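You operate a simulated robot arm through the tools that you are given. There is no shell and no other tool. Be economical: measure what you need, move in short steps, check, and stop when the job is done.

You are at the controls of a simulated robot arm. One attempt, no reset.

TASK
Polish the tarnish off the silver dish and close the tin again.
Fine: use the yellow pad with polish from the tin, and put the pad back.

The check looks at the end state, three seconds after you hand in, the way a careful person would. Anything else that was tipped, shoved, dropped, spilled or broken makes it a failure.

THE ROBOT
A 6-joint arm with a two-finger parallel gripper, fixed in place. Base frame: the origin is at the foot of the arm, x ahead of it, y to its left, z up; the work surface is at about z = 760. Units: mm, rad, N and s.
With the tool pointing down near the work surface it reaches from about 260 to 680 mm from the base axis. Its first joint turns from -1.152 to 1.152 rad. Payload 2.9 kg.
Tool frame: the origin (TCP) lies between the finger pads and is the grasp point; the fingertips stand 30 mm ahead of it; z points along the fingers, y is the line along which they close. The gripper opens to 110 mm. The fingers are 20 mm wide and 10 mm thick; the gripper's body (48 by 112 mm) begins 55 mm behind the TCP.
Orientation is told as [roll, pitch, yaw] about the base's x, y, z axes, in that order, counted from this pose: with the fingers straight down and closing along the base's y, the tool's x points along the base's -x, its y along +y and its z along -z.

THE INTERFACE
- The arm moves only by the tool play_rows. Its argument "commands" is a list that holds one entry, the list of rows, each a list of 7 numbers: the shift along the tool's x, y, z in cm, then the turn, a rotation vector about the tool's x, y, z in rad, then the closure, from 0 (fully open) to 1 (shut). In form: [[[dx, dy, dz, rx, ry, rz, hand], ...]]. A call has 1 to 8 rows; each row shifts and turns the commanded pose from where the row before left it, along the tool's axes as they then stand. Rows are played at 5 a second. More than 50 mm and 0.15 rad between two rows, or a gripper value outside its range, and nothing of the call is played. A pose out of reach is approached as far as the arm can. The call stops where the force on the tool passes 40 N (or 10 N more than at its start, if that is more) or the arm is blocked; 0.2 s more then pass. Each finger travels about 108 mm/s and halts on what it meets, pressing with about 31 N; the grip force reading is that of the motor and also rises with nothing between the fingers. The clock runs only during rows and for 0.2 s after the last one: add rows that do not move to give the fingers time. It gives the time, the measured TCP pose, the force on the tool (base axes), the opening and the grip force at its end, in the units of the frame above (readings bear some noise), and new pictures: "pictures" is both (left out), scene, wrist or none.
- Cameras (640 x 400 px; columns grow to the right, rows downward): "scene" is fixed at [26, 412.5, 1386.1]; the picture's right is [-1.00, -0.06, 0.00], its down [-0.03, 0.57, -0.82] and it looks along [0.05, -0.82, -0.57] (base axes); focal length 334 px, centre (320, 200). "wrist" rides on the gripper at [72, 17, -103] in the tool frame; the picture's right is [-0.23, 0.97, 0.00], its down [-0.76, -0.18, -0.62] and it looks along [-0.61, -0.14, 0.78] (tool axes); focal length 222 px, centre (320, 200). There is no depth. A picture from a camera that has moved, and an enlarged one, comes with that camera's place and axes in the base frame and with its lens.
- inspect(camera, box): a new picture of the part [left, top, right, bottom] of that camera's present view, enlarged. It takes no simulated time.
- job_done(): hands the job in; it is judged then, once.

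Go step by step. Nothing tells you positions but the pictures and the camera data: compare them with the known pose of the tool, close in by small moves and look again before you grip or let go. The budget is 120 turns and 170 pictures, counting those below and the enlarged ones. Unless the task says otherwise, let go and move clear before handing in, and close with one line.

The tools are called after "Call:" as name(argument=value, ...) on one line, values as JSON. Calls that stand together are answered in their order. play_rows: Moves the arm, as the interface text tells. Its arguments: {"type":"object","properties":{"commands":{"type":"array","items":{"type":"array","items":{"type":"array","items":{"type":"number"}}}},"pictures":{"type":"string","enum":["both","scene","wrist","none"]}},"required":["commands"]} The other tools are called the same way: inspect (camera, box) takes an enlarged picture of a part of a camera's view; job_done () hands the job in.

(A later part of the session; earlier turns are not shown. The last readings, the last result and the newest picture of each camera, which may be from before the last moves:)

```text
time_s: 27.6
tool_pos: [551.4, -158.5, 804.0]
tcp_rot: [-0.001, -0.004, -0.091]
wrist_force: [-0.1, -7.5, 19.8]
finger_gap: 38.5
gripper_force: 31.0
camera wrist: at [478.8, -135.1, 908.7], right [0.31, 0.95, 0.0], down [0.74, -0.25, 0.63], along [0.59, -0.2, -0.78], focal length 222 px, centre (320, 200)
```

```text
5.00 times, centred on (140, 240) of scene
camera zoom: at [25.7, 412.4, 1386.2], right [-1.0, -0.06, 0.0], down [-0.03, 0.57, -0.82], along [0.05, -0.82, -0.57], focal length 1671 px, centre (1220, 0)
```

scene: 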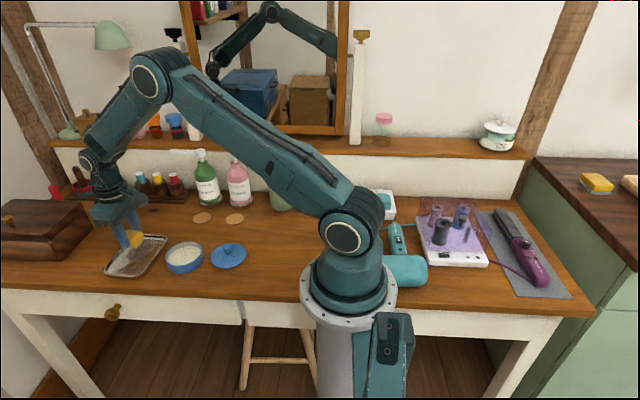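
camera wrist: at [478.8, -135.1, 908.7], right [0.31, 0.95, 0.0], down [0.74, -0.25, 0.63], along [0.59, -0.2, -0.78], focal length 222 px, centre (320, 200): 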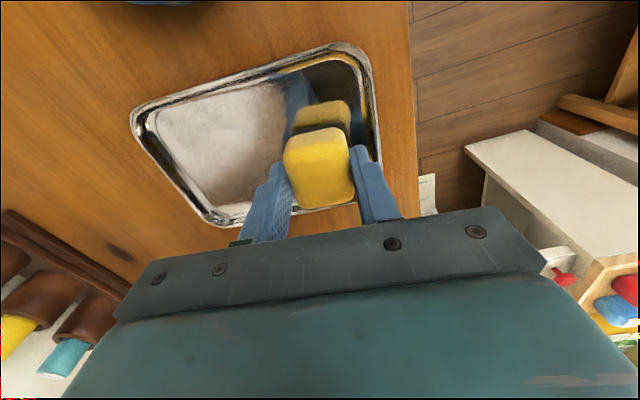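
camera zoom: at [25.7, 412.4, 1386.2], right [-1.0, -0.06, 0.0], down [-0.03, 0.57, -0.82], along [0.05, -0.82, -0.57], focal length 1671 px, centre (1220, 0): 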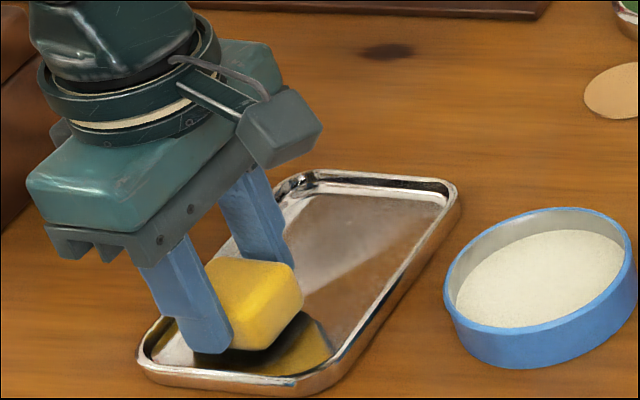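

Now the near (-x) side pass.

Call:
play_rows(commands=[[[1.2, 0, 0, 0, 0, 0, 0.85], [1.2, 0, 0, 0, 0, 0, 0.85], [0, -1.4, 0, 0, 0, 0, 0.85], [-0.05, -1.4, 0, 0, 0, 0, 0.85], [-0.05, -1.4, 0, 0, 0, 0, 0.85], [-0.05, -1.4, 0, 0, 0, 0, 0.85], [-0.05, -1.2, 0, 0, 0, 0, 0.85]]], pictures="none")

Call:
play_rows(commands=[[[-0.8, 0, 0, 0, 0, 0, 0.85], [0, 1.4, 0, 0, 0, 0, 0.85], [0, 1.4, 0, 0, 0, 0, 0.85], [0, 1.0, 0, 0, 0, 0, 0.85], [0, 0, -1, 0, 0, 0, 0.85], [4, 0, -3, 0, 0, 0, 0.85], [4, 0, 0, 0, 0, 0, 0.85], [0, 0, 0, 0, 0, 0, 0.85]]])

Call:
inspect(camera="scene", box=[90, 200, 190, 280])

Call:
inspect(camera="wrist", box=[200, 100, 440, 260])

```text
time_s: 29.2
tool_pos: [522.0, -224.6, 806.4]
tcp_rot: [0.001, -0.003, -0.089]
wrist_force: [-0.1, 5.2, 12.5]
finger_gap: 38.8
gripper_force: 30.6
```

```text
time_s: 31.0
tool_pos: [454.0, -179.7, 844.6]
tcp_rot: [-0.001, -0.002, -0.09]
wrist_force: [0.0, -0.4, -0.2]
finger_gap: 38.4
gripper_force: 31.4
camera wrist: at [382.0, -157.0, 949.0], right [0.31, 0.95, 0.0], down [0.74, -0.25, 0.62], along [0.59, -0.2, -0.78], focal length 222 px, centre (320, 200)
```

scene: 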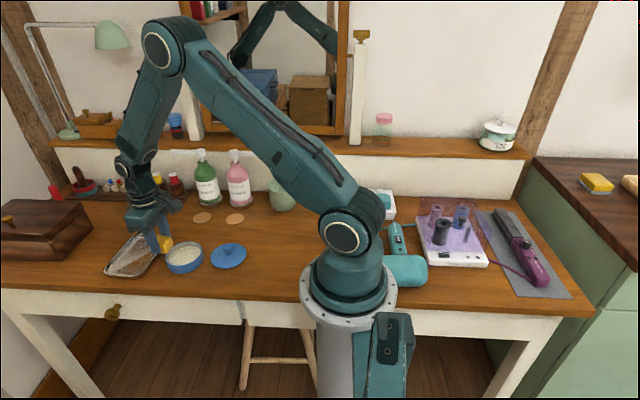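
wrist: 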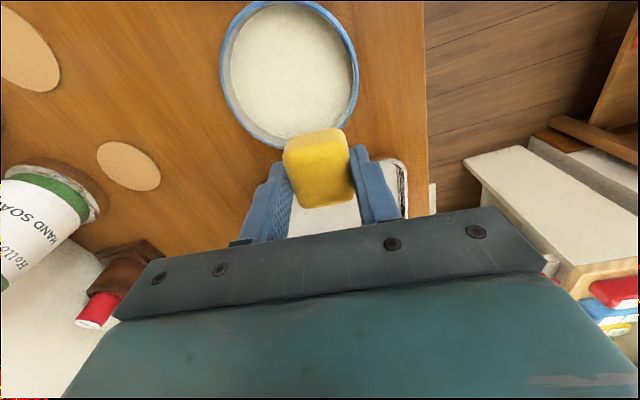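

```text
5.00 times, centred on (140, 240) of scene
camera zoom: at [26.0, 412.5, 1386.1], right [-1.0, -0.06, 0.0], down [-0.03, 0.57, -0.82], along [0.05, -0.82, -0.57], focal length 1671 px, centre (1220, 0)
```

zoom: 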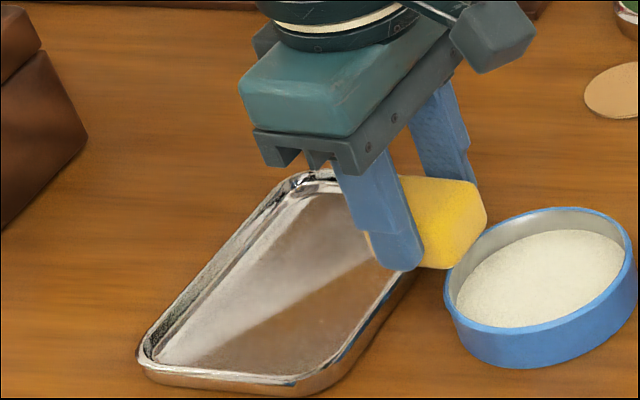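

```text
2.50 times, centred on (320, 180) of wrist
camera zoom: at [382.0, -157.0, 949.0], right [0.31, 0.95, 0.0], down [0.74, -0.25, 0.62], along [0.59, -0.2, -0.78], focal length 555 px, centre (320, 250)
```

zoom: 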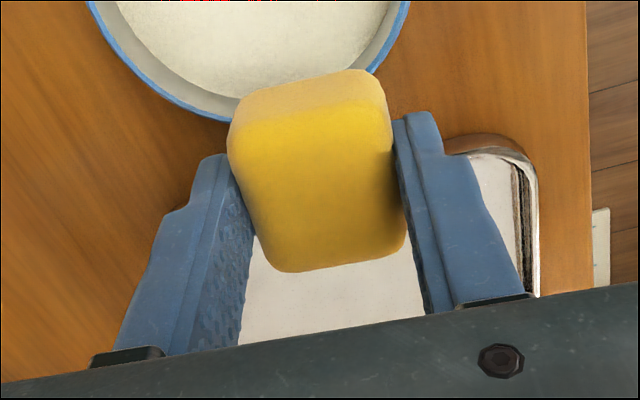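

I'll raise the arm for an unobstructed view of the dish.

Call:
play_rows(commands=[[[0, 0, -3, 0, 0, 0, 0.85], [1, 0, -4, 0, 0, 0, 0.85], [1, 0, -4, 0, 0, 0, 0.85], [0, 0, 0, 0, 0, 0, 0.85]]], pictures="wrist")

Call:
inspect(camera="scene", box=[95, 215, 185, 285])

Call:
inspect(camera="wrist", box=[220, 100, 420, 260])

```text
time_s: 32.0
tool_pos: [434.8, -177.8, 956.2]
tcp_rot: [-0.002, -0.001, -0.089]
wrist_force: [0.2, -0.9, -0.2]
finger_gap: 38.6
gripper_force: 30.9
camera wrist: at [361.7, -155.6, 1059.9], right [0.31, 0.95, 0.0], down [0.74, -0.25, 0.62], along [0.59, -0.2, -0.78], focal length 222 px, centre (320, 200)
```

wrist: 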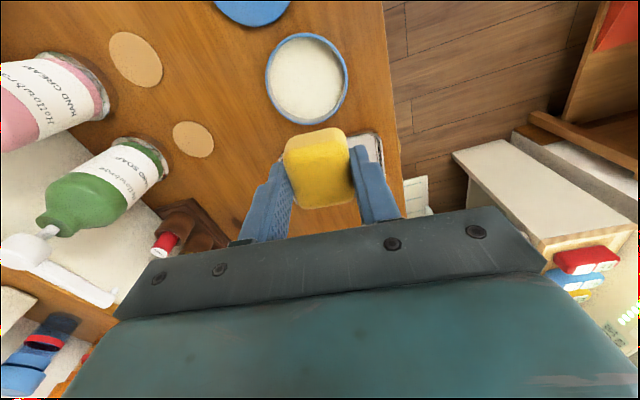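

```text
5.71 times, centred on (140, 250) of scene
camera zoom: at [26.0, 412.5, 1386.1], right [-1.0, -0.06, 0.0], down [-0.03, 0.57, -0.82], along [0.05, -0.82, -0.57], focal length 1910 px, centre (1349, -86)
```

zoom: 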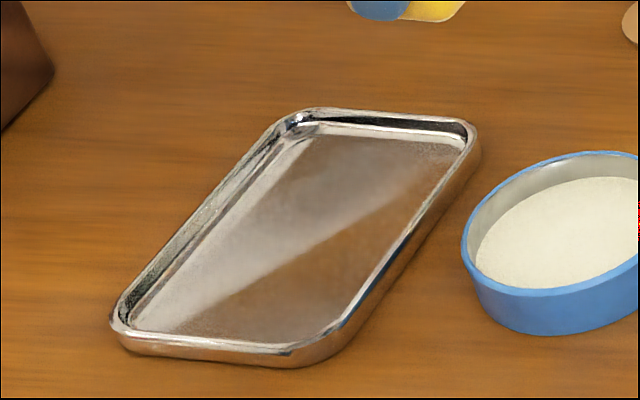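

```text
2.50 times, centred on (320, 180) of wrist
camera zoom: at [361.7, -155.6, 1059.9], right [0.31, 0.95, 0.0], down [0.74, -0.25, 0.62], along [0.59, -0.2, -0.78], focal length 555 px, centre (320, 250)
```

zoom: 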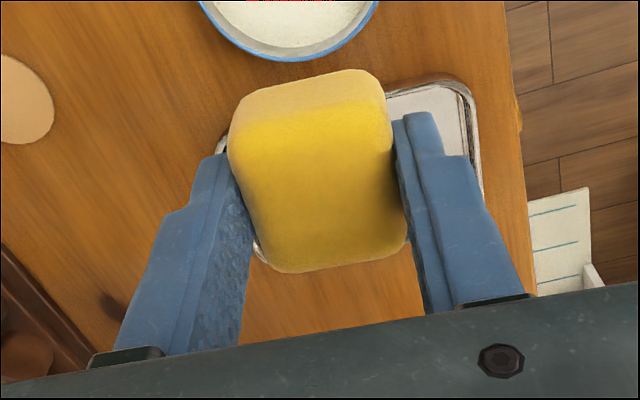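

Call:
play_rows(commands=[[[-4.7, 0, 0, 0, 0, 0, 0.85], [-4.7, 0, 0, 0, 0, 0, 0.85], [-4.7, 0, 0, 0, 0, 0, 0.85], [0, 0, 0, 0, 0, 0, 0.85]]], pictures="none")

Call:
inspect(camera="wrist", box=[220, 40, 420, 200])

```text
time_s: 33.0
tool_pos: [574.1, -192.0, 956.0]
tcp_rot: [-0.002, 0.0, -0.088]
wrist_force: [-0.2, -0.4, -0.3]
finger_gap: 38.5
gripper_force: 31.0
```

```text
2.50 times, centred on (320, 120) of wrist
camera zoom: at [502.4, -168.3, 1059.4], right [0.31, 0.95, 0.0], down [0.74, -0.25, 0.62], along [0.59, -0.2, -0.78], focal length 555 px, centre (320, 400)
```

zoom: 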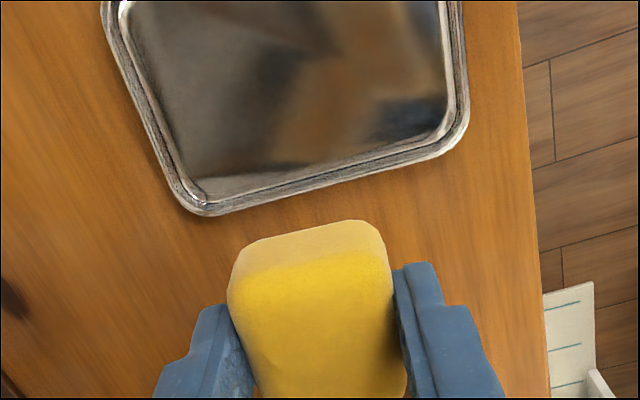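

Call:
inspect(camera="wrist", box=[240, 0, 420, 140])

Call:
play_rows(commands=[[[4, 0, 0, 0, 0, 0, 0.85], [3, 0, 0, 0, 0, 0, 0.85], [0, 0, 0, 0, 0, 0, 0.85]]], pictures="none")

Call:
inspect(camera="wrist", box=[220, 40, 420, 200])

```text
2.86 times, centred on (330, 70) of wrist
camera zoom: at [502.4, -168.3, 1059.4], right [0.31, 0.95, 0.0], down [0.74, -0.25, 0.62], along [0.59, -0.2, -0.78], focal length 635 px, centre (291, 571)
```

zoom: 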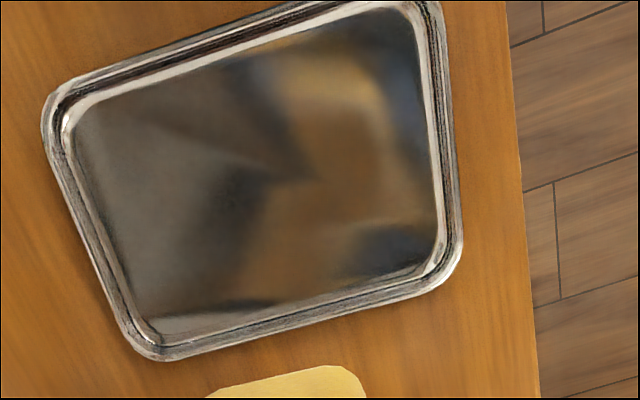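

```text
time_s: 33.8
tool_pos: [503.7, -184.2, 955.5]
tcp_rot: [0.001, -0.002, -0.09]
wrist_force: [0.2, -0.4, 0.2]
finger_gap: 38.5
gripper_force: 31.9
```

```text
2.50 times, centred on (320, 120) of wrist
camera zoom: at [431.5, -161.3, 1059.7], right [0.31, 0.95, 0.0], down [0.74, -0.25, 0.62], along [0.59, -0.2, -0.78], focal length 555 px, centre (320, 400)
```

zoom: 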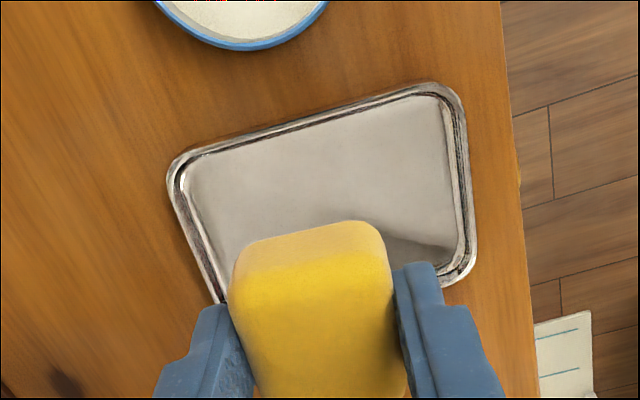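

Call:
play_rows(commands=[[[-2.5, 0, -4, 0, 0, 0, 0.85], [0, 0, -3, 0, 0, 0, 0.85], [0, 0, 0, 0, 0, 0, 0.85]]], pictures="none")

Call:
inspect(camera="wrist", box=[240, 50, 400, 170])

```text
time_s: 34.6
tool_pos: [527.7, -184.7, 1026.0]
tcp_rot: [0.001, -0.001, -0.091]
wrist_force: [0.2, -0.6, -0.1]
finger_gap: 38.9
gripper_force: 30.8
```

```text
3.33 times, centred on (320, 110) of wrist
camera zoom: at [456.5, -161.7, 1130.1], right [0.31, 0.95, 0.0], down [0.74, -0.25, 0.62], along [0.59, -0.2, -0.78], focal length 740 px, centre (320, 500)
```

zoom: 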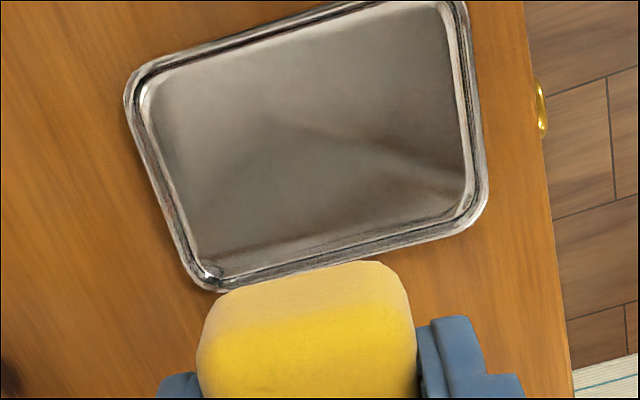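

Call:
inspect(camera="scene", box=[100, 225, 170, 280])

```text
7.27 times, centred on (135, 252) of scene
camera zoom: at [26.0, 412.5, 1386.1], right [-1.0, -0.06, 0.0], down [-0.03, 0.57, -0.82], along [0.05, -0.82, -0.57], focal length 2431 px, centre (1666, -182)
```

zoom: 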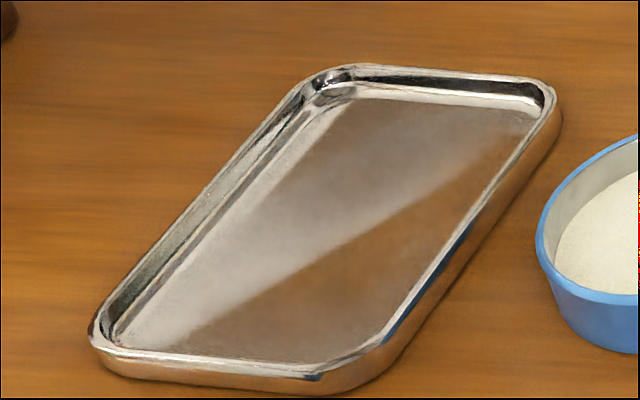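

Most of the floor shines, but faint speckle seems left along the edges, mainly the short ends. I'll go back for a careful edge pass, starting at the -y end.

Call:
play_rows(commands=[[[-0.3, -1, 4.5, 0, 0, 0, 0.85], [-0.3, -1, 4.5, 0, 0, 0, 0.85], [-0.3, -1, 4.5, 0, 0, 0, 0.85], [-0.2, -0.8, 4.0, 0, 0, 0, 0.85], [0, 0, 2.5, 0, 0, 0, 0.85], [0, 0, 1.2, 0, 0, 0, 0.85], [0, 0, 0, 0, 0, 0, 0.85]]], pictures="none")

Call:
inspect(camera="scene", box=[100, 210, 180, 270])

Call:
inspect(camera="wrist", box=[200, 60, 440, 240])

```text
time_s: 36.2
tool_pos: [536.7, -224.0, 812.0]
tcp_rot: [0.002, -0.003, -0.092]
wrist_force: [-0.9, -0.3, -0.3]
finger_gap: 38.5
gripper_force: 30.7
```

```text
6.67 times, centred on (140, 240) of scene
camera zoom: at [26.1, 412.5, 1386.1], right [-1.0, -0.06, 0.0], down [-0.03, 0.57, -0.82], along [0.05, -0.82, -0.57], focal length 2228 px, centre (1520, -67)
```

zoom: 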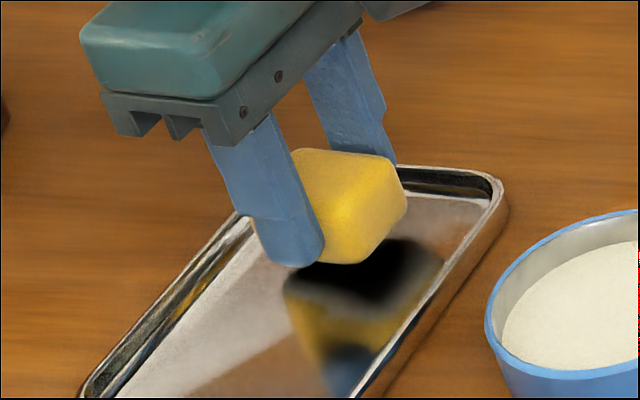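

```text
2.22 times, centred on (320, 150) of wrist
camera zoom: at [465.7, -201.7, 915.8], right [0.31, 0.95, 0.0], down [0.74, -0.25, 0.62], along [0.59, -0.2, -0.78], focal length 494 px, centre (320, 311)
```

zoom: 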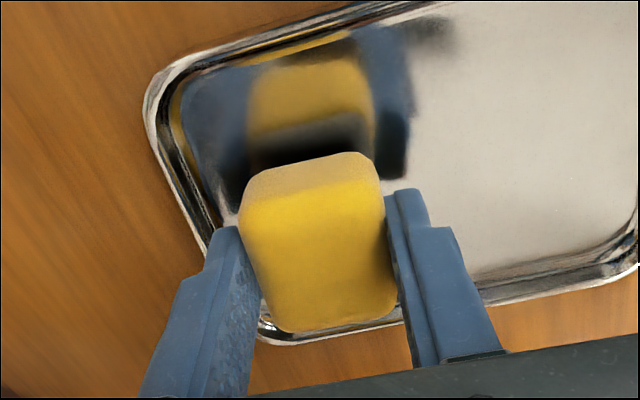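

Call:
play_rows(commands=[[[0, 0, 0.2, 0, 0, 0, 0.85], [0, 0, 0.2, 0, 0, 0, 0.85], [0, 0, 0.15, 0, 0, 0, 0.85], [0, 0, 0.1, 0, 0, 0, 0.85], [0, 0, 0.05, 0, 0, 0, 0.85]]], pictures="none")

```text
time_s: 37.4
tool_pos: [537.5, -224.3, 804.8]
tcp_rot: [-0.001, -0.001, -0.091]
wrist_force: [0.1, -0.3, -0.5]
finger_gap: 38.5
gripper_force: 31.0
```

Call:
play_rows(commands=[[[0, 0, 0.05, 0, 0, 0, 0.85], [0, 0, 0.05, 0, 0, 0, 0.85], [0, 0, 0.05, 0, 0, 0, 0.85]]], pictures="none")

```text
time_s: 38.2
tool_pos: [536.1, -224.9, 804.4]
tcp_rot: [0.001, -0.001, -0.09]
wrist_force: [-1.6, 0.0, 7.3]
finger_gap: 38.6
gripper_force: 30.8
```

Call:
play_rows(commands=[[[0, -0.2, 0.05, 0, 0, 0, 0.85], [0, -0.2, 0, 0, 0, 0, 0.85], [0, 0, 0, 0, 0, 0, 0.85]]], pictures="none")

Call:
inspect(camera="wrist", box=[220, 120, 420, 240])

Call:
inspect(camera="scene", box=[110, 210, 180, 265])

```text
time_s: 39.0
tool_pos: [536.7, -229.3, 804.9]
tcp_rot: [0.0, -0.004, -0.089]
wrist_force: [1.7, 5.3, 11.1]
finger_gap: 38.3
gripper_force: 30.8
```

```text
3.20 times, centred on (320, 180) of wrist
camera zoom: at [465.1, -206.2, 908.5], right [0.31, 0.95, 0.0], down [0.74, -0.24, 0.63], along [0.59, -0.2, -0.78], focal length 711 px, centre (320, 264)
```

zoom: 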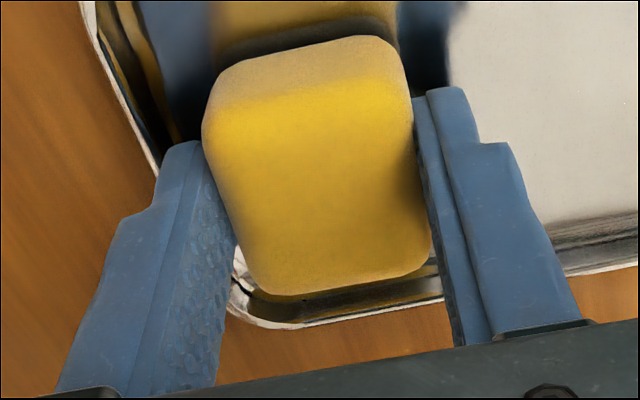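

```text
7.27 times, centred on (145, 238) of scene
camera zoom: at [25.9, 412.7, 1386.1], right [-1.0, -0.06, 0.0], down [-0.03, 0.57, -0.82], along [0.05, -0.82, -0.57], focal length 2431 px, centre (1593, -73)
```

zoom: 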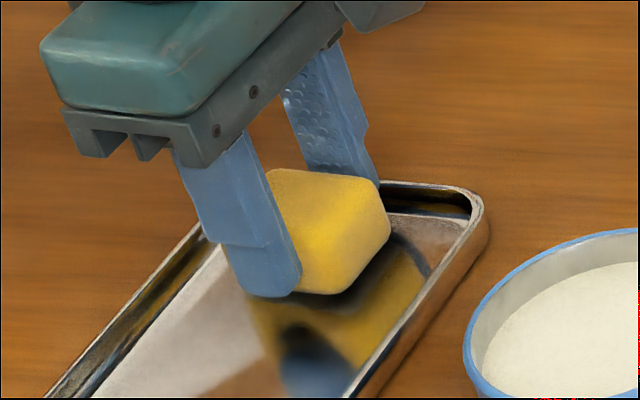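

Call:
play_rows(commands=[[[0, -0.2, 0.03, 0, 0, 0, 0.85], [0.6, 0, 0, 0, 0, 0, 0.85], [0.6, 0, 0, 0, 0, 0, 0.85], [-0.8, 0, 0, 0, 0, 0, 0.85], [-0.8, 0, 0, 0, 0, 0, 0.85], [-0.8, 0, 0, 0, 0, 0, 0.85], [-0.6, 0, 0, 0, 0, 0, 0.85]]], pictures="none")

Call:
inspect(camera="scene", box=[90, 200, 190, 280])

```text
time_s: 40.6
tool_pos: [554.1, -234.2, 805.1]
tcp_rot: [-0.001, -0.003, -0.091]
wrist_force: [-6.4, -0.1, 22.3]
finger_gap: 38.3
gripper_force: 31.2
```

```text
5.00 times, centred on (140, 240) of scene
camera zoom: at [25.5, 412.7, 1386.1], right [-1.0, -0.06, 0.0], down [-0.03, 0.57, -0.82], along [0.05, -0.82, -0.57], focal length 1671 px, centre (1220, 0)
```

zoom: 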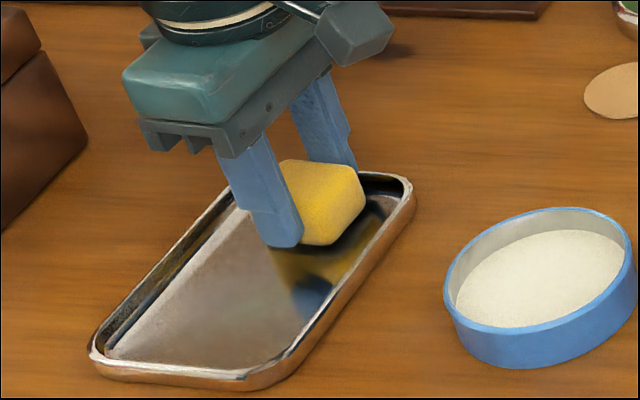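

The dish was dragged about 26 mm in +x: the finger or pad caught on the end wall. I'll reverse the same motion to bring it back, and check.

Call:
play_rows(commands=[[[0.6, 0, 0, 0, 0, 0, 0.85], [0.6, 0, 0, 0, 0, 0, 0.85], [0, 0, 0, 0, 0, 0, 0.85]]], pictures="none")

Call:
inspect(camera="scene", box=[90, 200, 190, 280])

Call:
inspect(camera="wrist", box=[200, 60, 440, 240])

```text
time_s: 41.4
tool_pos: [542.6, -232.8, 804.3]
tcp_rot: [0.001, -0.006, -0.091]
wrist_force: [9.1, 0.6, 17.4]
finger_gap: 38.5
gripper_force: 31.3
```

```text
5.00 times, centred on (140, 240) of scene
camera zoom: at [25.9, 412.6, 1386.1], right [-1.0, -0.06, 0.0], down [-0.03, 0.57, -0.82], along [0.05, -0.82, -0.57], focal length 1671 px, centre (1220, 0)
```

zoom: 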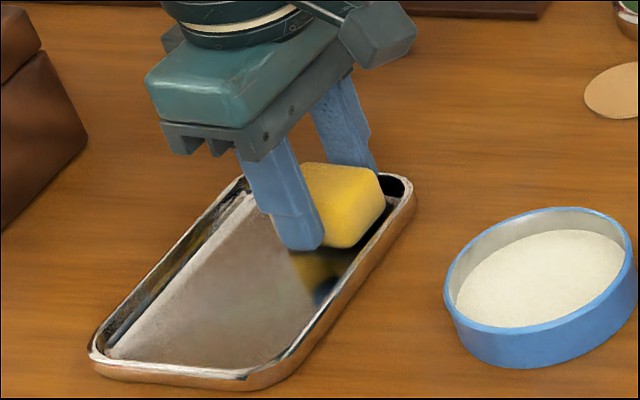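

```text
2.22 times, centred on (320, 150) of wrist
camera zoom: at [470.7, -209.0, 907.8], right [0.31, 0.95, 0.0], down [0.74, -0.24, 0.63], along [0.6, -0.2, -0.78], focal length 494 px, centre (320, 311)
```

zoom: 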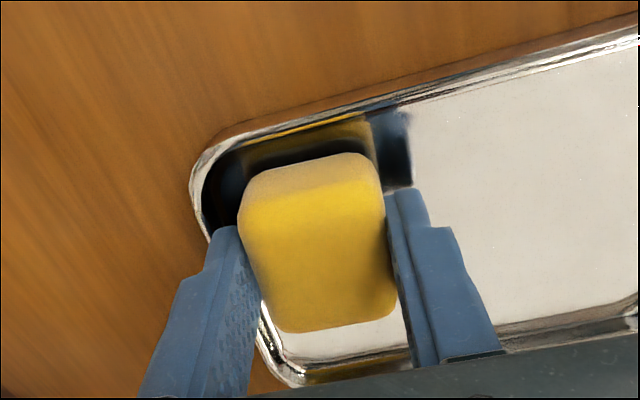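

The dish stayed this time. I'll lift the pad 2 mm off the floor, move to the middle of the long side, and nudge the dish back in -x against its inner wall.

Call:
play_rows(commands=[[[-0.3, 0.3, -0.25, 0, 0, 0, 0.85], [0, 1.3, 0, 0, 0, 0, 0.85], [0, 1.3, 0, 0, 0, 0, 0.85], [0, 1.3, 0, 0, 0, 0, 0.85], [0, 0, 0, 0, 0, 0, 0.85]]], pictures="none")

Call:
inspect(camera="scene", box=[90, 200, 190, 280])

Call:
inspect(camera="wrist", box=[200, 60, 440, 240])

```text
time_s: 42.6
tool_pos: [550.7, -188.5, 805.1]
tcp_rot: [-0.001, 0.002, -0.09]
wrist_force: [-0.2, 0.4, -0.6]
finger_gap: 38.7
gripper_force: 31.1
```

```text
5.00 times, centred on (140, 240) of scene
camera zoom: at [26.0, 412.5, 1386.1], right [-1.0, -0.06, 0.0], down [-0.03, 0.57, -0.82], along [0.05, -0.82, -0.57], focal length 1671 px, centre (1220, 0)
```

zoom: 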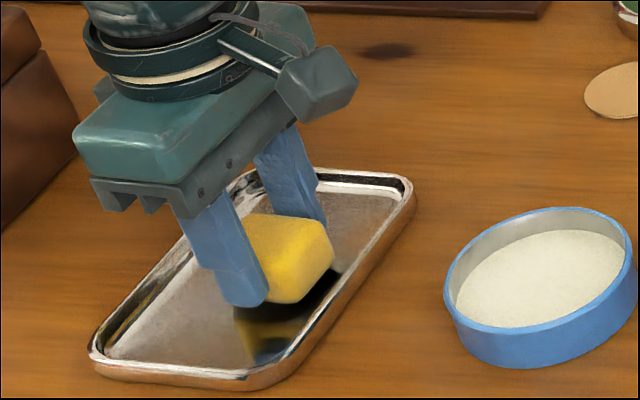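

```text
2.22 times, centred on (320, 150) of wrist
camera zoom: at [478.1, -166.6, 909.3], right [0.31, 0.95, 0.0], down [0.74, -0.25, 0.62], along [0.59, -0.19, -0.78], focal length 494 px, centre (320, 311)
```

zoom: 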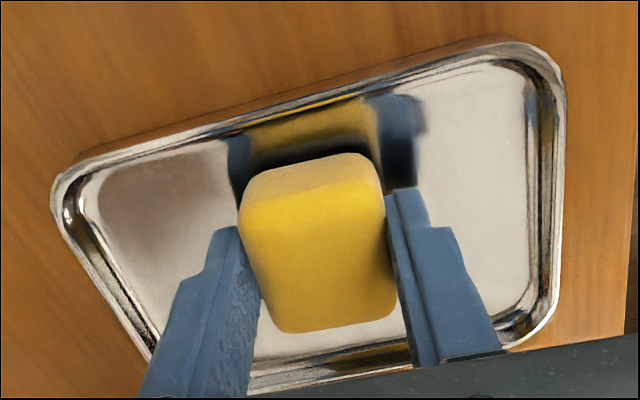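

Call:
play_rows(commands=[[[0.5, -0.05, 0, 0, 0, 0, 0.85], [0.5, -0.05, 0, 0, 0, 0, 0.85], [0.5, -0.05, 0, 0, 0, 0, 0.85], [0, 0, 0, 0, 0, 0, 0.85]]], pictures="none")

Call:
inspect(camera="scene", box=[90, 200, 190, 280])

```text
time_s: 43.6
tool_pos: [534.4, -190.4, 807.0]
tcp_rot: [0.0, -0.002, -0.089]
wrist_force: [1.9, 0.2, -0.3]
finger_gap: 38.2
gripper_force: 31.1
```

```text
5.00 times, centred on (140, 240) of scene
camera zoom: at [26.1, 412.5, 1386.1], right [-1.0, -0.06, 0.0], down [-0.03, 0.57, -0.82], along [0.05, -0.82, -0.57], focal length 1671 px, centre (1220, 0)
```

zoom: 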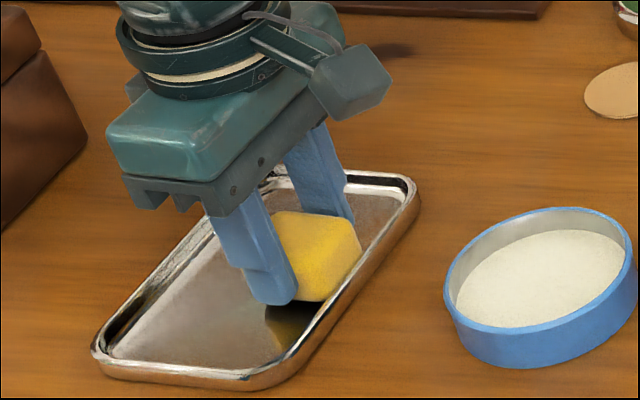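

Contact: the dish is moving back. I'll continue.

Call:
play_rows(commands=[[[0.4, -0.04, 0, 0, 0, 0, 0.85], [0.4, -0.04, 0, 0, 0, 0, 0.85], [0.4, -0.04, 0, 0, 0, 0, 0.85], [0.3, -0.03, 0, 0, 0, 0, 0.85], [0, 0, 0, 0, 0, 0, 0.85]]], pictures="none")

Call:
inspect(camera="scene", box=[90, 200, 190, 280])

```text
time_s: 44.8
tool_pos: [519.0, -191.1, 805.7]
tcp_rot: [0.001, -0.003, -0.088]
wrist_force: [1.4, 0.6, 0.6]
finger_gap: 38.2
gripper_force: 31.4
```

```text
5.00 times, centred on (140, 240) of scene
camera zoom: at [26.1, 412.5, 1386.1], right [-1.0, -0.06, 0.0], down [-0.03, 0.57, -0.82], along [0.05, -0.82, -0.57], focal length 1671 px, centre (1220, 0)
```

zoom: 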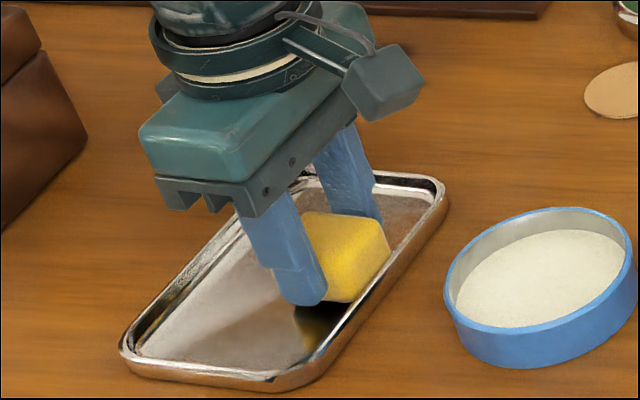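

Call:
play_rows(commands=[[[0, 0.8, 0, 0, 0, 0, 0.85], [0.4, 0, 0, 0, 0, 0, 0.85], [0.4, 0, 0, 0, 0, 0, 0.85], [-0.4, 0, 0, 0, 0, 0, 0.85], [-0.6, 0, -2, 0, 0, 0, 0.85], [0, 0, -4, 0, 0, 0, 0.85], [0, -2, -4, 0, 0, 0, 0.85], [0, 0, 0, 0, 0, 0, 0.85]]], pictures="none")

Call:
inspect(camera="scene", box=[90, 200, 190, 280])

```text
time_s: 46.6
tool_pos: [520.4, -203.3, 904.4]
tcp_rot: [0.002, -0.002, -0.09]
wrist_force: [-0.2, -0.8, -1.1]
finger_gap: 38.5
gripper_force: 31.5
```

```text
5.00 times, centred on (140, 240) of scene
camera zoom: at [26.0, 412.5, 1386.1], right [-1.0, -0.06, 0.0], down [-0.03, 0.57, -0.82], along [0.05, -0.82, -0.57], focal length 1671 px, centre (1220, 0)
```

zoom: 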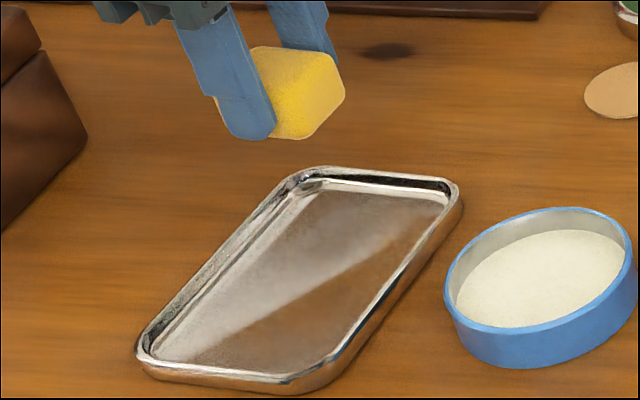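

The dish is back within a couple of mm of its original spot. Now I'll check the shine closely.

Call:
inspect(camera="scene", box=[100, 225, 170, 280])

Call:
play_rows(commands=[[[4, -3, -3, 0, 0, 0, 0.85], [4, -3, -1, 0, 0, 0, 0.85], [0, -3, 0, 0, 0, 0, 0.85], [0, 0, 0, 0, 0, 0, 0.85]]], pictures="wrist")

```text
7.27 times, centred on (135, 252) of scene
camera zoom: at [26.0, 412.5, 1386.1], right [-1.0, -0.06, 0.0], down [-0.03, 0.57, -0.82], along [0.05, -0.82, -0.57], focal length 2431 px, centre (1666, -182)
```

zoom: 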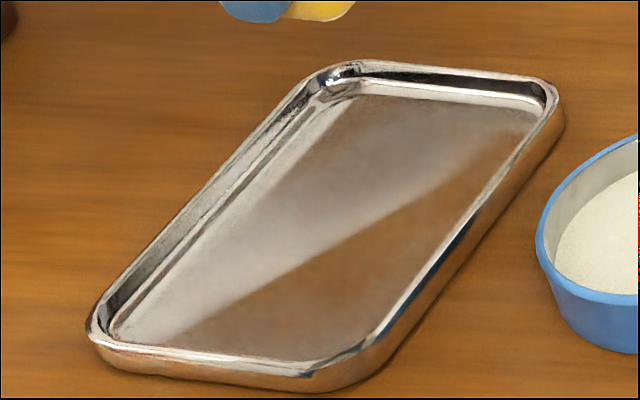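

```text
refused: row 1 steps farther than a row can; nothing moved
```

Call:
play_rows(commands=[[[3, -2.5, -2, 0, 0, 0, 0.85], [3, -2.5, -1, 0, 0, 0, 0.85], [2, -3, 0, 0, 0, 0, 0.85], [0, -2, 0, 0, 0, 0, 0.85], [0, 0, 0, 0, 0, 0, 0.85]]], pictures="wrist")

Call:
inspect(camera="wrist", box=[330, 80, 530, 230])

```text
time_s: 47.8
tool_pos: [432.3, -297.5, 937.1]
tcp_rot: [-0.001, -0.001, -0.089]
wrist_force: [0.2, -0.2, -0.2]
finger_gap: 38.5
gripper_force: 30.5
camera wrist: at [359.2, -273.2, 1041.1], right [0.31, 0.95, 0.0], down [0.74, -0.24, 0.62], along [0.59, -0.2, -0.78], focal length 222 px, centre (320, 200)
```

wrist: 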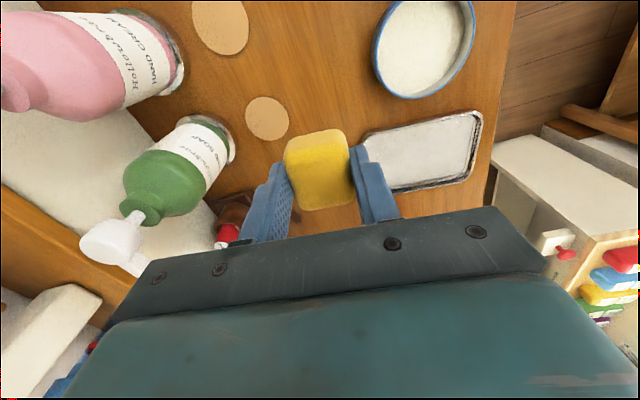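

```text
2.67 times, centred on (430, 155) of wrist
camera zoom: at [359.2, -273.2, 1041.1], right [0.31, 0.95, 0.0], down [0.74, -0.24, 0.62], along [0.59, -0.2, -0.78], focal length 592 px, centre (27, 320)
```

zoom: 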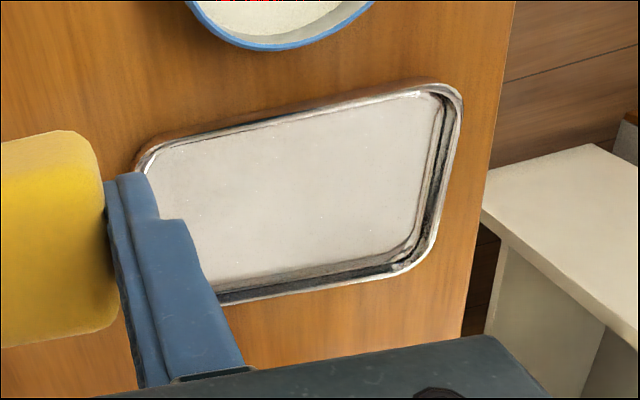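

The dish is uniformly bright. I'll return the pad to its home spot at (445,-295) now.

Call:
play_rows(commands=[[[-1.28, 0.32, 3, 0, 0, 0, 0.85], [0, 0, 3.5, 0, 0, 0, 0.85], [0, 0, 3.5, 0, 0, 0, 0.85], [0, 0, 2, 0, 0, 0, 0.85], [0, 0, 0.7, 0, 0, 0, 0.85], [0, 0, 0, 0, 0, 0, 0.85]]], pictures="none")

Call:
inspect(camera="scene", box=[150, 200, 230, 260])

```text
time_s: 49.2
tool_pos: [444.6, -292.1, 809.3]
tcp_rot: [0.0, -0.003, -0.091]
wrist_force: [-0.4, 0.4, -1.2]
finger_gap: 38.8
gripper_force: 31.5
```

```text
6.67 times, centred on (190, 230) of scene
camera zoom: at [26.1, 412.5, 1386.1], right [-1.0, -0.06, 0.0], down [-0.03, 0.57, -0.82], along [0.05, -0.82, -0.57], focal length 2228 px, centre (1187, 0)
```

zoom: 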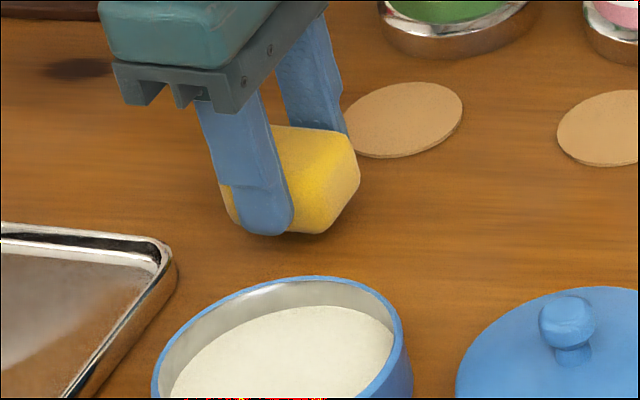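

Call:
play_rows(commands=[[[0, -0.15, 0.3, 0, 0, 0, 0.85], [0, 0, 0.2, 0, 0, 0, 0.85], [0, 0, 0.1, 0, 0, 0, 0.85], [0, 0, 0.1, 0, 0, 0, 0.85], [0, 0, 0, 0, 0, 0, 0.85]]], pictures="none")

Call:
inspect(camera="scene", box=[150, 200, 230, 260])

```text
time_s: 50.4
tool_pos: [444.8, -295.7, 802.1]
tcp_rot: [0.001, -0.002, -0.09]
wrist_force: [0.6, -0.3, -0.2]
finger_gap: 38.4
gripper_force: 31.0
```

```text
6.67 times, centred on (190, 230) of scene
camera zoom: at [26.0, 412.5, 1386.1], right [-1.0, -0.06, 0.0], down [-0.03, 0.57, -0.82], along [0.05, -0.82, -0.57], focal length 2228 px, centre (1187, 0)
```

zoom: 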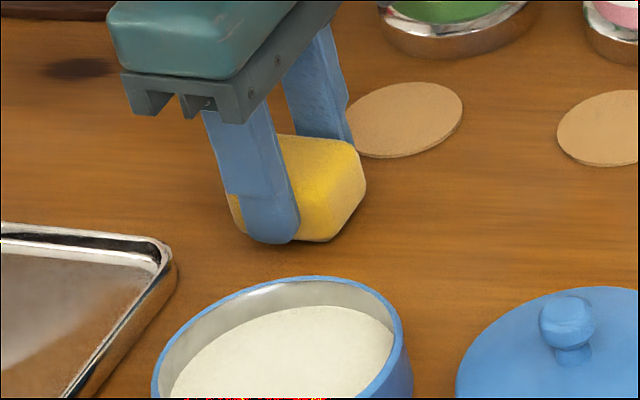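

Call:
play_rows(commands=[[[0, 0, 0.1, 0, 0, 0, 0.85], [0, 0, 0.05, 0, 0, 0, 0.85], [0, 0, 0.05, 0, 0, 0, 0.85], [0, 0, 0, 0, 0, 0, 0.85]]], pictures="none")

```text
time_s: 51.4
tool_pos: [444.7, -295.3, 798.9]
tcp_rot: [0.001, -0.003, -0.089]
wrist_force: [0.6, 0.0, 0.8]
finger_gap: 38.7
gripper_force: 31.4
```

Call:
play_rows(commands=[[[0, 0, 0.05, 0, 0, 0, 0.85], [0, 0, 0.05, 0, 0, 0, 0.85], [0, 0, 0, 0, 0, 0, 0.85]]], pictures="none")

Call:
inspect(camera="scene", box=[150, 200, 230, 260])

```text
time_s: 52.2
tool_pos: [444.5, -294.8, 799.4]
tcp_rot: [0.0, -0.002, -0.091]
wrist_force: [-1.5, 0.1, 6.0]
finger_gap: 38.4
gripper_force: 30.9
```

```text
6.67 times, centred on (190, 230) of scene
camera zoom: at [25.9, 412.6, 1386.1], right [-1.0, -0.06, 0.0], down [-0.03, 0.57, -0.82], along [0.05, -0.82, -0.57], focal length 2228 px, centre (1187, 0)
```

zoom: 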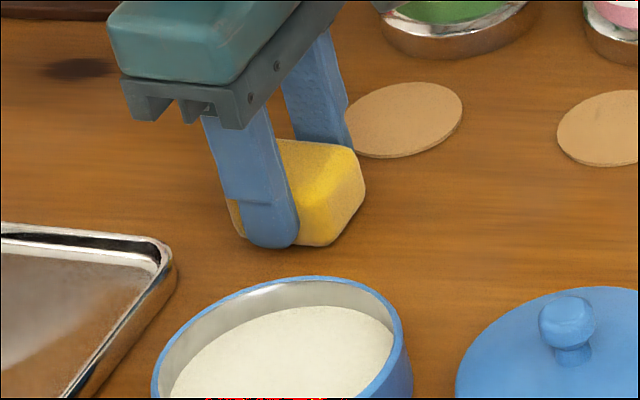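

Pad touching the table with 6 N. I'll release and rise.

Call:
play_rows(commands=[[[0, 0, 0, 0, 0, 0, 0.55], [0, 0, 0, 0, 0, 0, 0.45], [0, 0, -1, 0, 0, 0, 0.45], [0, 0, -4, 0, 0, 0, 0.45], [0, 0, -4, 0, 0, 0, 0.45], [0, 0, -4, 0, 0, 0, 0.45], [0, 0, 0, 0, 0, 0, 0.45]]], pictures="wrist")

Call:
inspect(camera="scene", box=[90, 180, 250, 280])

Call:
inspect(camera="wrist", box=[330, 70, 500, 210])

```text
time_s: 53.8
tool_pos: [445.0, -294.0, 927.0]
tcp_rot: [0.0, 0.0, -0.089]
wrist_force: [-0.1, -0.5, -0.7]
finger_gap: 60.2
gripper_force: 0.1
camera wrist: at [372.9, -270.7, 1031.8], right [0.31, 0.95, 0.0], down [0.74, -0.25, 0.62], along [0.59, -0.2, -0.78], focal length 222 px, centre (320, 200)
```

wrist: 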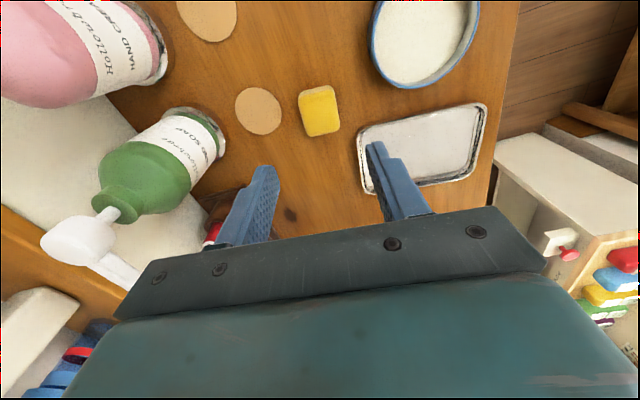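

```text
4.00 times, centred on (170, 230) of scene
camera zoom: at [26.0, 412.5, 1386.1], right [-1.0, -0.06, 0.0], down [-0.03, 0.57, -0.82], along [0.05, -0.82, -0.57], focal length 1337 px, centre (920, 80)
```

zoom: 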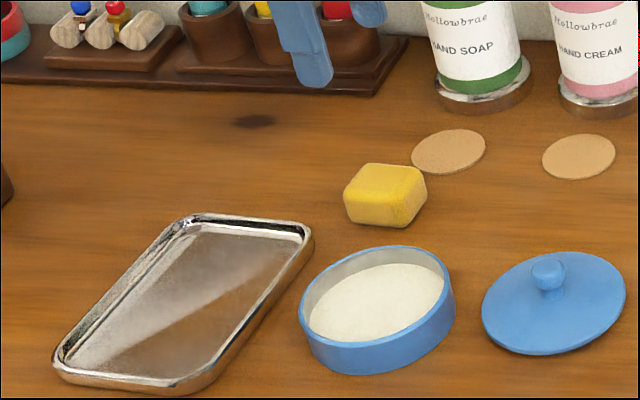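

```text
2.86 times, centred on (415, 140) of wrist
camera zoom: at [372.9, -270.7, 1031.8], right [0.31, 0.95, 0.0], down [0.74, -0.25, 0.62], along [0.59, -0.2, -0.78], focal length 635 px, centre (49, 371)
```

zoom: 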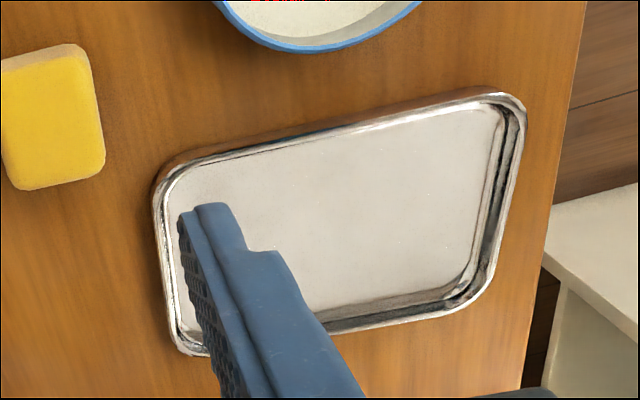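

The pad is back exactly in place. I'll take a clear look at the dish from the earlier vantage point before closing the tin.

Call:
play_rows(commands=[[[1.6, 3.4, 0, 0, 0, 0, 0], [1.6, 3.4, 0, 0, 0, 0, 0], [1.5, 3.4, 0, 0, 0, -0.09, 0], [0, 0, 0, 0, 0, 0, 0]]], pictures="none")

Call:
inspect(camera="wrist", box=[260, 140, 420, 250])

```text
time_s: 54.8
tool_pos: [406.5, -188.1, 929.8]
tcp_rot: [0.001, -0.002, 0.0]
wrist_force: [0.4, 0.0, 0.3]
finger_gap: 110.3
gripper_force: 0.1
```

```text
3.64 times, centred on (340, 195) of wrist
camera zoom: at [333.0, -171.3, 1033.6], right [0.23, 0.97, 0.0], down [0.76, -0.18, 0.62], along [0.61, -0.14, -0.78], focal length 808 px, centre (247, 218)
```

zoom: 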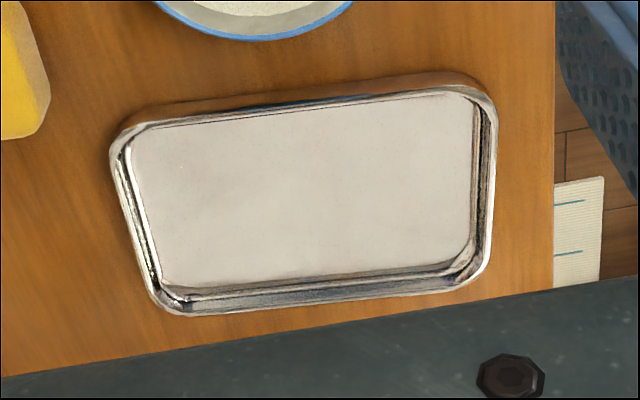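

The dish is clean throughout. Next I fetch the lid at (301,-206).

Call:
play_rows(commands=[[[3.5, -0.6, 0, 0, 0, 0, 0.5], [3.5, -0.6, 0, 0, 0, 0, 0.55], [3.5, -0.55, 0, 0, 0, 0, 0.55], [0, 0, 4, 0, 0, 0, 0.55], [0, 0, 4, 0, 0, 0, 0.55], [0, 0, 2, 0, 0, 0, 0.55], [0, 0, 0, 0, 0, 0, 0.55]]], pictures="none")

Call:
inspect(camera="wrist", box=[220, 60, 420, 220])

```text
time_s: 56.4
tool_pos: [302.3, -206.4, 828.0]
tcp_rot: [-0.001, -0.001, 0.001]
wrist_force: [-0.1, -0.3, 0.3]
finger_gap: 49.5
gripper_force: 0.0
```

```text
2.50 times, centred on (320, 140) of wrist
camera zoom: at [229.4, -190.1, 931.7], right [0.23, 0.97, 0.0], down [0.76, -0.18, 0.62], along [0.61, -0.14, -0.78], focal length 555 px, centre (320, 350)
```

zoom: 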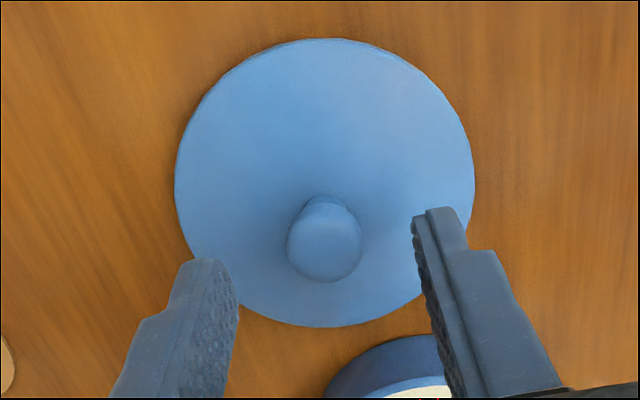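

Call:
play_rows(commands=[[[0.1, 0, 1.2, 0, 0, 0, 0.55], [0, 0, 0.8, 0, 0, 0, 0.55], [0, 0, 0.2, 0, 0, 0, 0.55], [0, 0, 0, 0, 0, 0, 0.9], [0, 0, 0, 0, 0, 0, 0.9], [0, 0, 0, 0, 0, 0, 0.9]]], pictures="none")

Call:
inspect(camera="scene", box=[190, 220, 270, 280])

```text
time_s: 57.8
tool_pos: [300.5, -206.3, 806.2]
tcp_rot: [0.0, -0.001, 0.002]
wrist_force: [-0.8, 0.6, 0.2]
finger_gap: 19.3
gripper_force: 31.0
```

```text
6.67 times, centred on (230, 250) of scene
camera zoom: at [26.0, 412.5, 1386.1], right [-1.0, -0.06, 0.0], down [-0.03, 0.57, -0.82], along [0.05, -0.82, -0.57], focal length 2228 px, centre (920, -133)
```

zoom: 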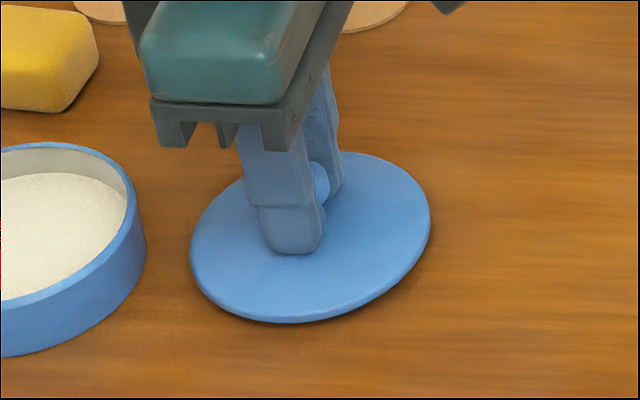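

Lid gripped. I'll carry it back above the tin.

Call:
play_rows(commands=[[[0, 0, -1, 0, 0, 0, 0.9], [0, 0, -3, 0, 0, 0, 0.9], [0, 0, -0.8, 0, 0, 0, 0.9], [-3.6, 0.68, 0, 0, 0, 0, 0.9], [-3.6, 0.68, 0, 0, 0, 0, 0.9], [-3.55, 0.67, 0, 0, 0, 0, 0.9], [0, 0, 1.2, 0, 0, 0, 0.9], [0, 0, 0, 0, 0, 0, 0.9]]])

Call:
inspect(camera="scene", box=[150, 220, 220, 280])

Call:
inspect(camera="wrist", box=[220, 60, 420, 220])

```text
time_s: 59.6
tool_pos: [409.0, -185.7, 842.4]
tcp_rot: [-0.001, 0.0, 0.0]
wrist_force: [0.6, -0.7, -0.6]
finger_gap: 19.0
gripper_force: 30.3
camera wrist: at [334.3, -170.5, 946.4], right [0.23, 0.97, 0.0], down [0.76, -0.18, 0.62], along [0.61, -0.14, -0.78], focal length 222 px, centre (320, 200)
```

scene: 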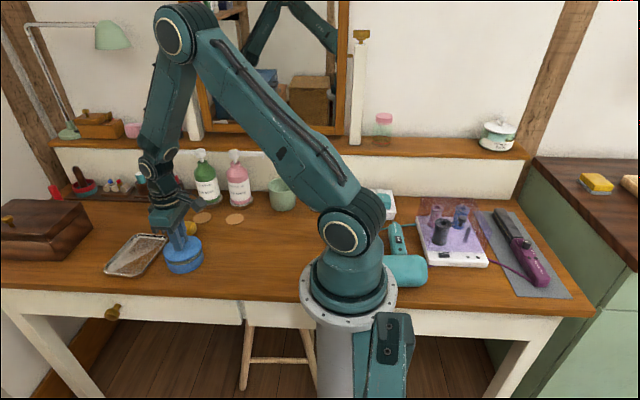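
wrist: 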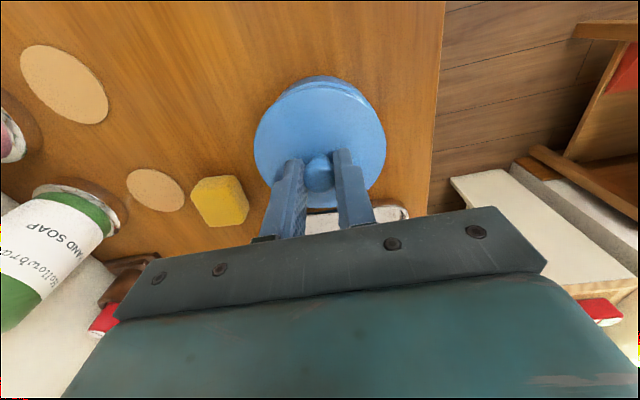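

```text
6.67 times, centred on (185, 250) of scene
camera zoom: at [26.1, 412.5, 1386.1], right [-1.0, -0.06, 0.0], down [-0.03, 0.57, -0.82], along [0.05, -0.82, -0.57], focal length 2228 px, centre (1220, -133)
```

zoom: 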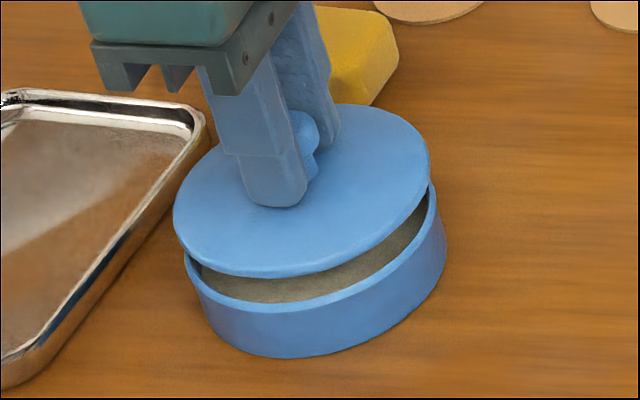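

```text
2.50 times, centred on (320, 140) of wrist
camera zoom: at [334.3, -170.5, 946.4], right [0.23, 0.97, 0.0], down [0.76, -0.18, 0.62], along [0.61, -0.14, -0.78], focal length 555 px, centre (320, 350)
```

zoom: 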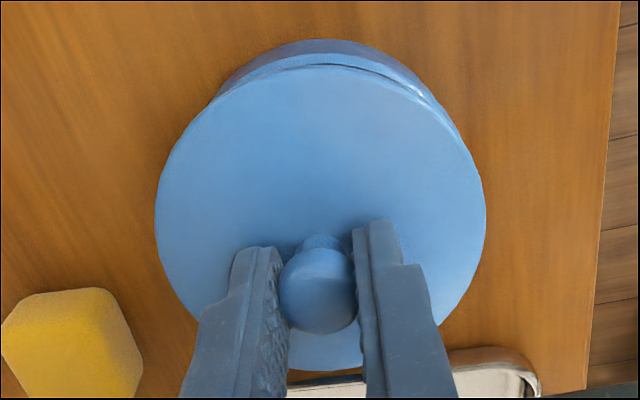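

The lid is lined up over the tin. I'll lower it gently.

Call:
play_rows(commands=[[[0.05, 0, 0.6, 0, 0, 0, 0.9], [0, 0, 0.4, 0, 0, 0, 0.9], [0, 0, 0.2, 0, 0, 0, 0.9], [0, 0, 0.1, 0, 0, 0, 0.9], [0, 0, 0, 0, 0, 0, 0.9]]], pictures="none")

Call:
inspect(camera="scene", box=[150, 220, 220, 280])

```text
time_s: 60.8
tool_pos: [407.9, -185.8, 829.1]
tcp_rot: [-0.001, 0.0, 0.0]
wrist_force: [0.5, 0.0, 0.2]
finger_gap: 19.1
gripper_force: 30.7
```

```text
6.67 times, centred on (185, 250) of scene
camera zoom: at [26.1, 412.5, 1386.1], right [-1.0, -0.06, 0.0], down [-0.03, 0.57, -0.82], along [0.05, -0.82, -0.57], focal length 2228 px, centre (1220, -133)
```

zoom: 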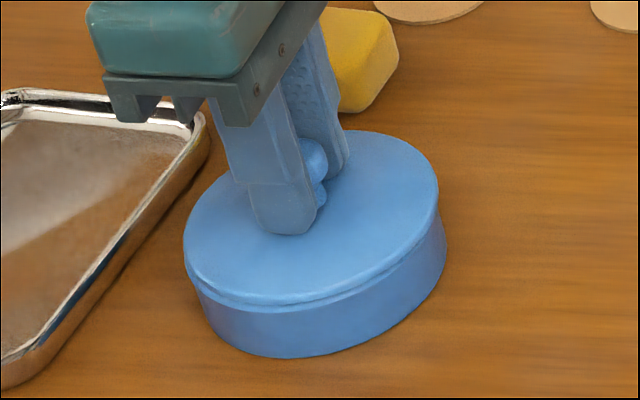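

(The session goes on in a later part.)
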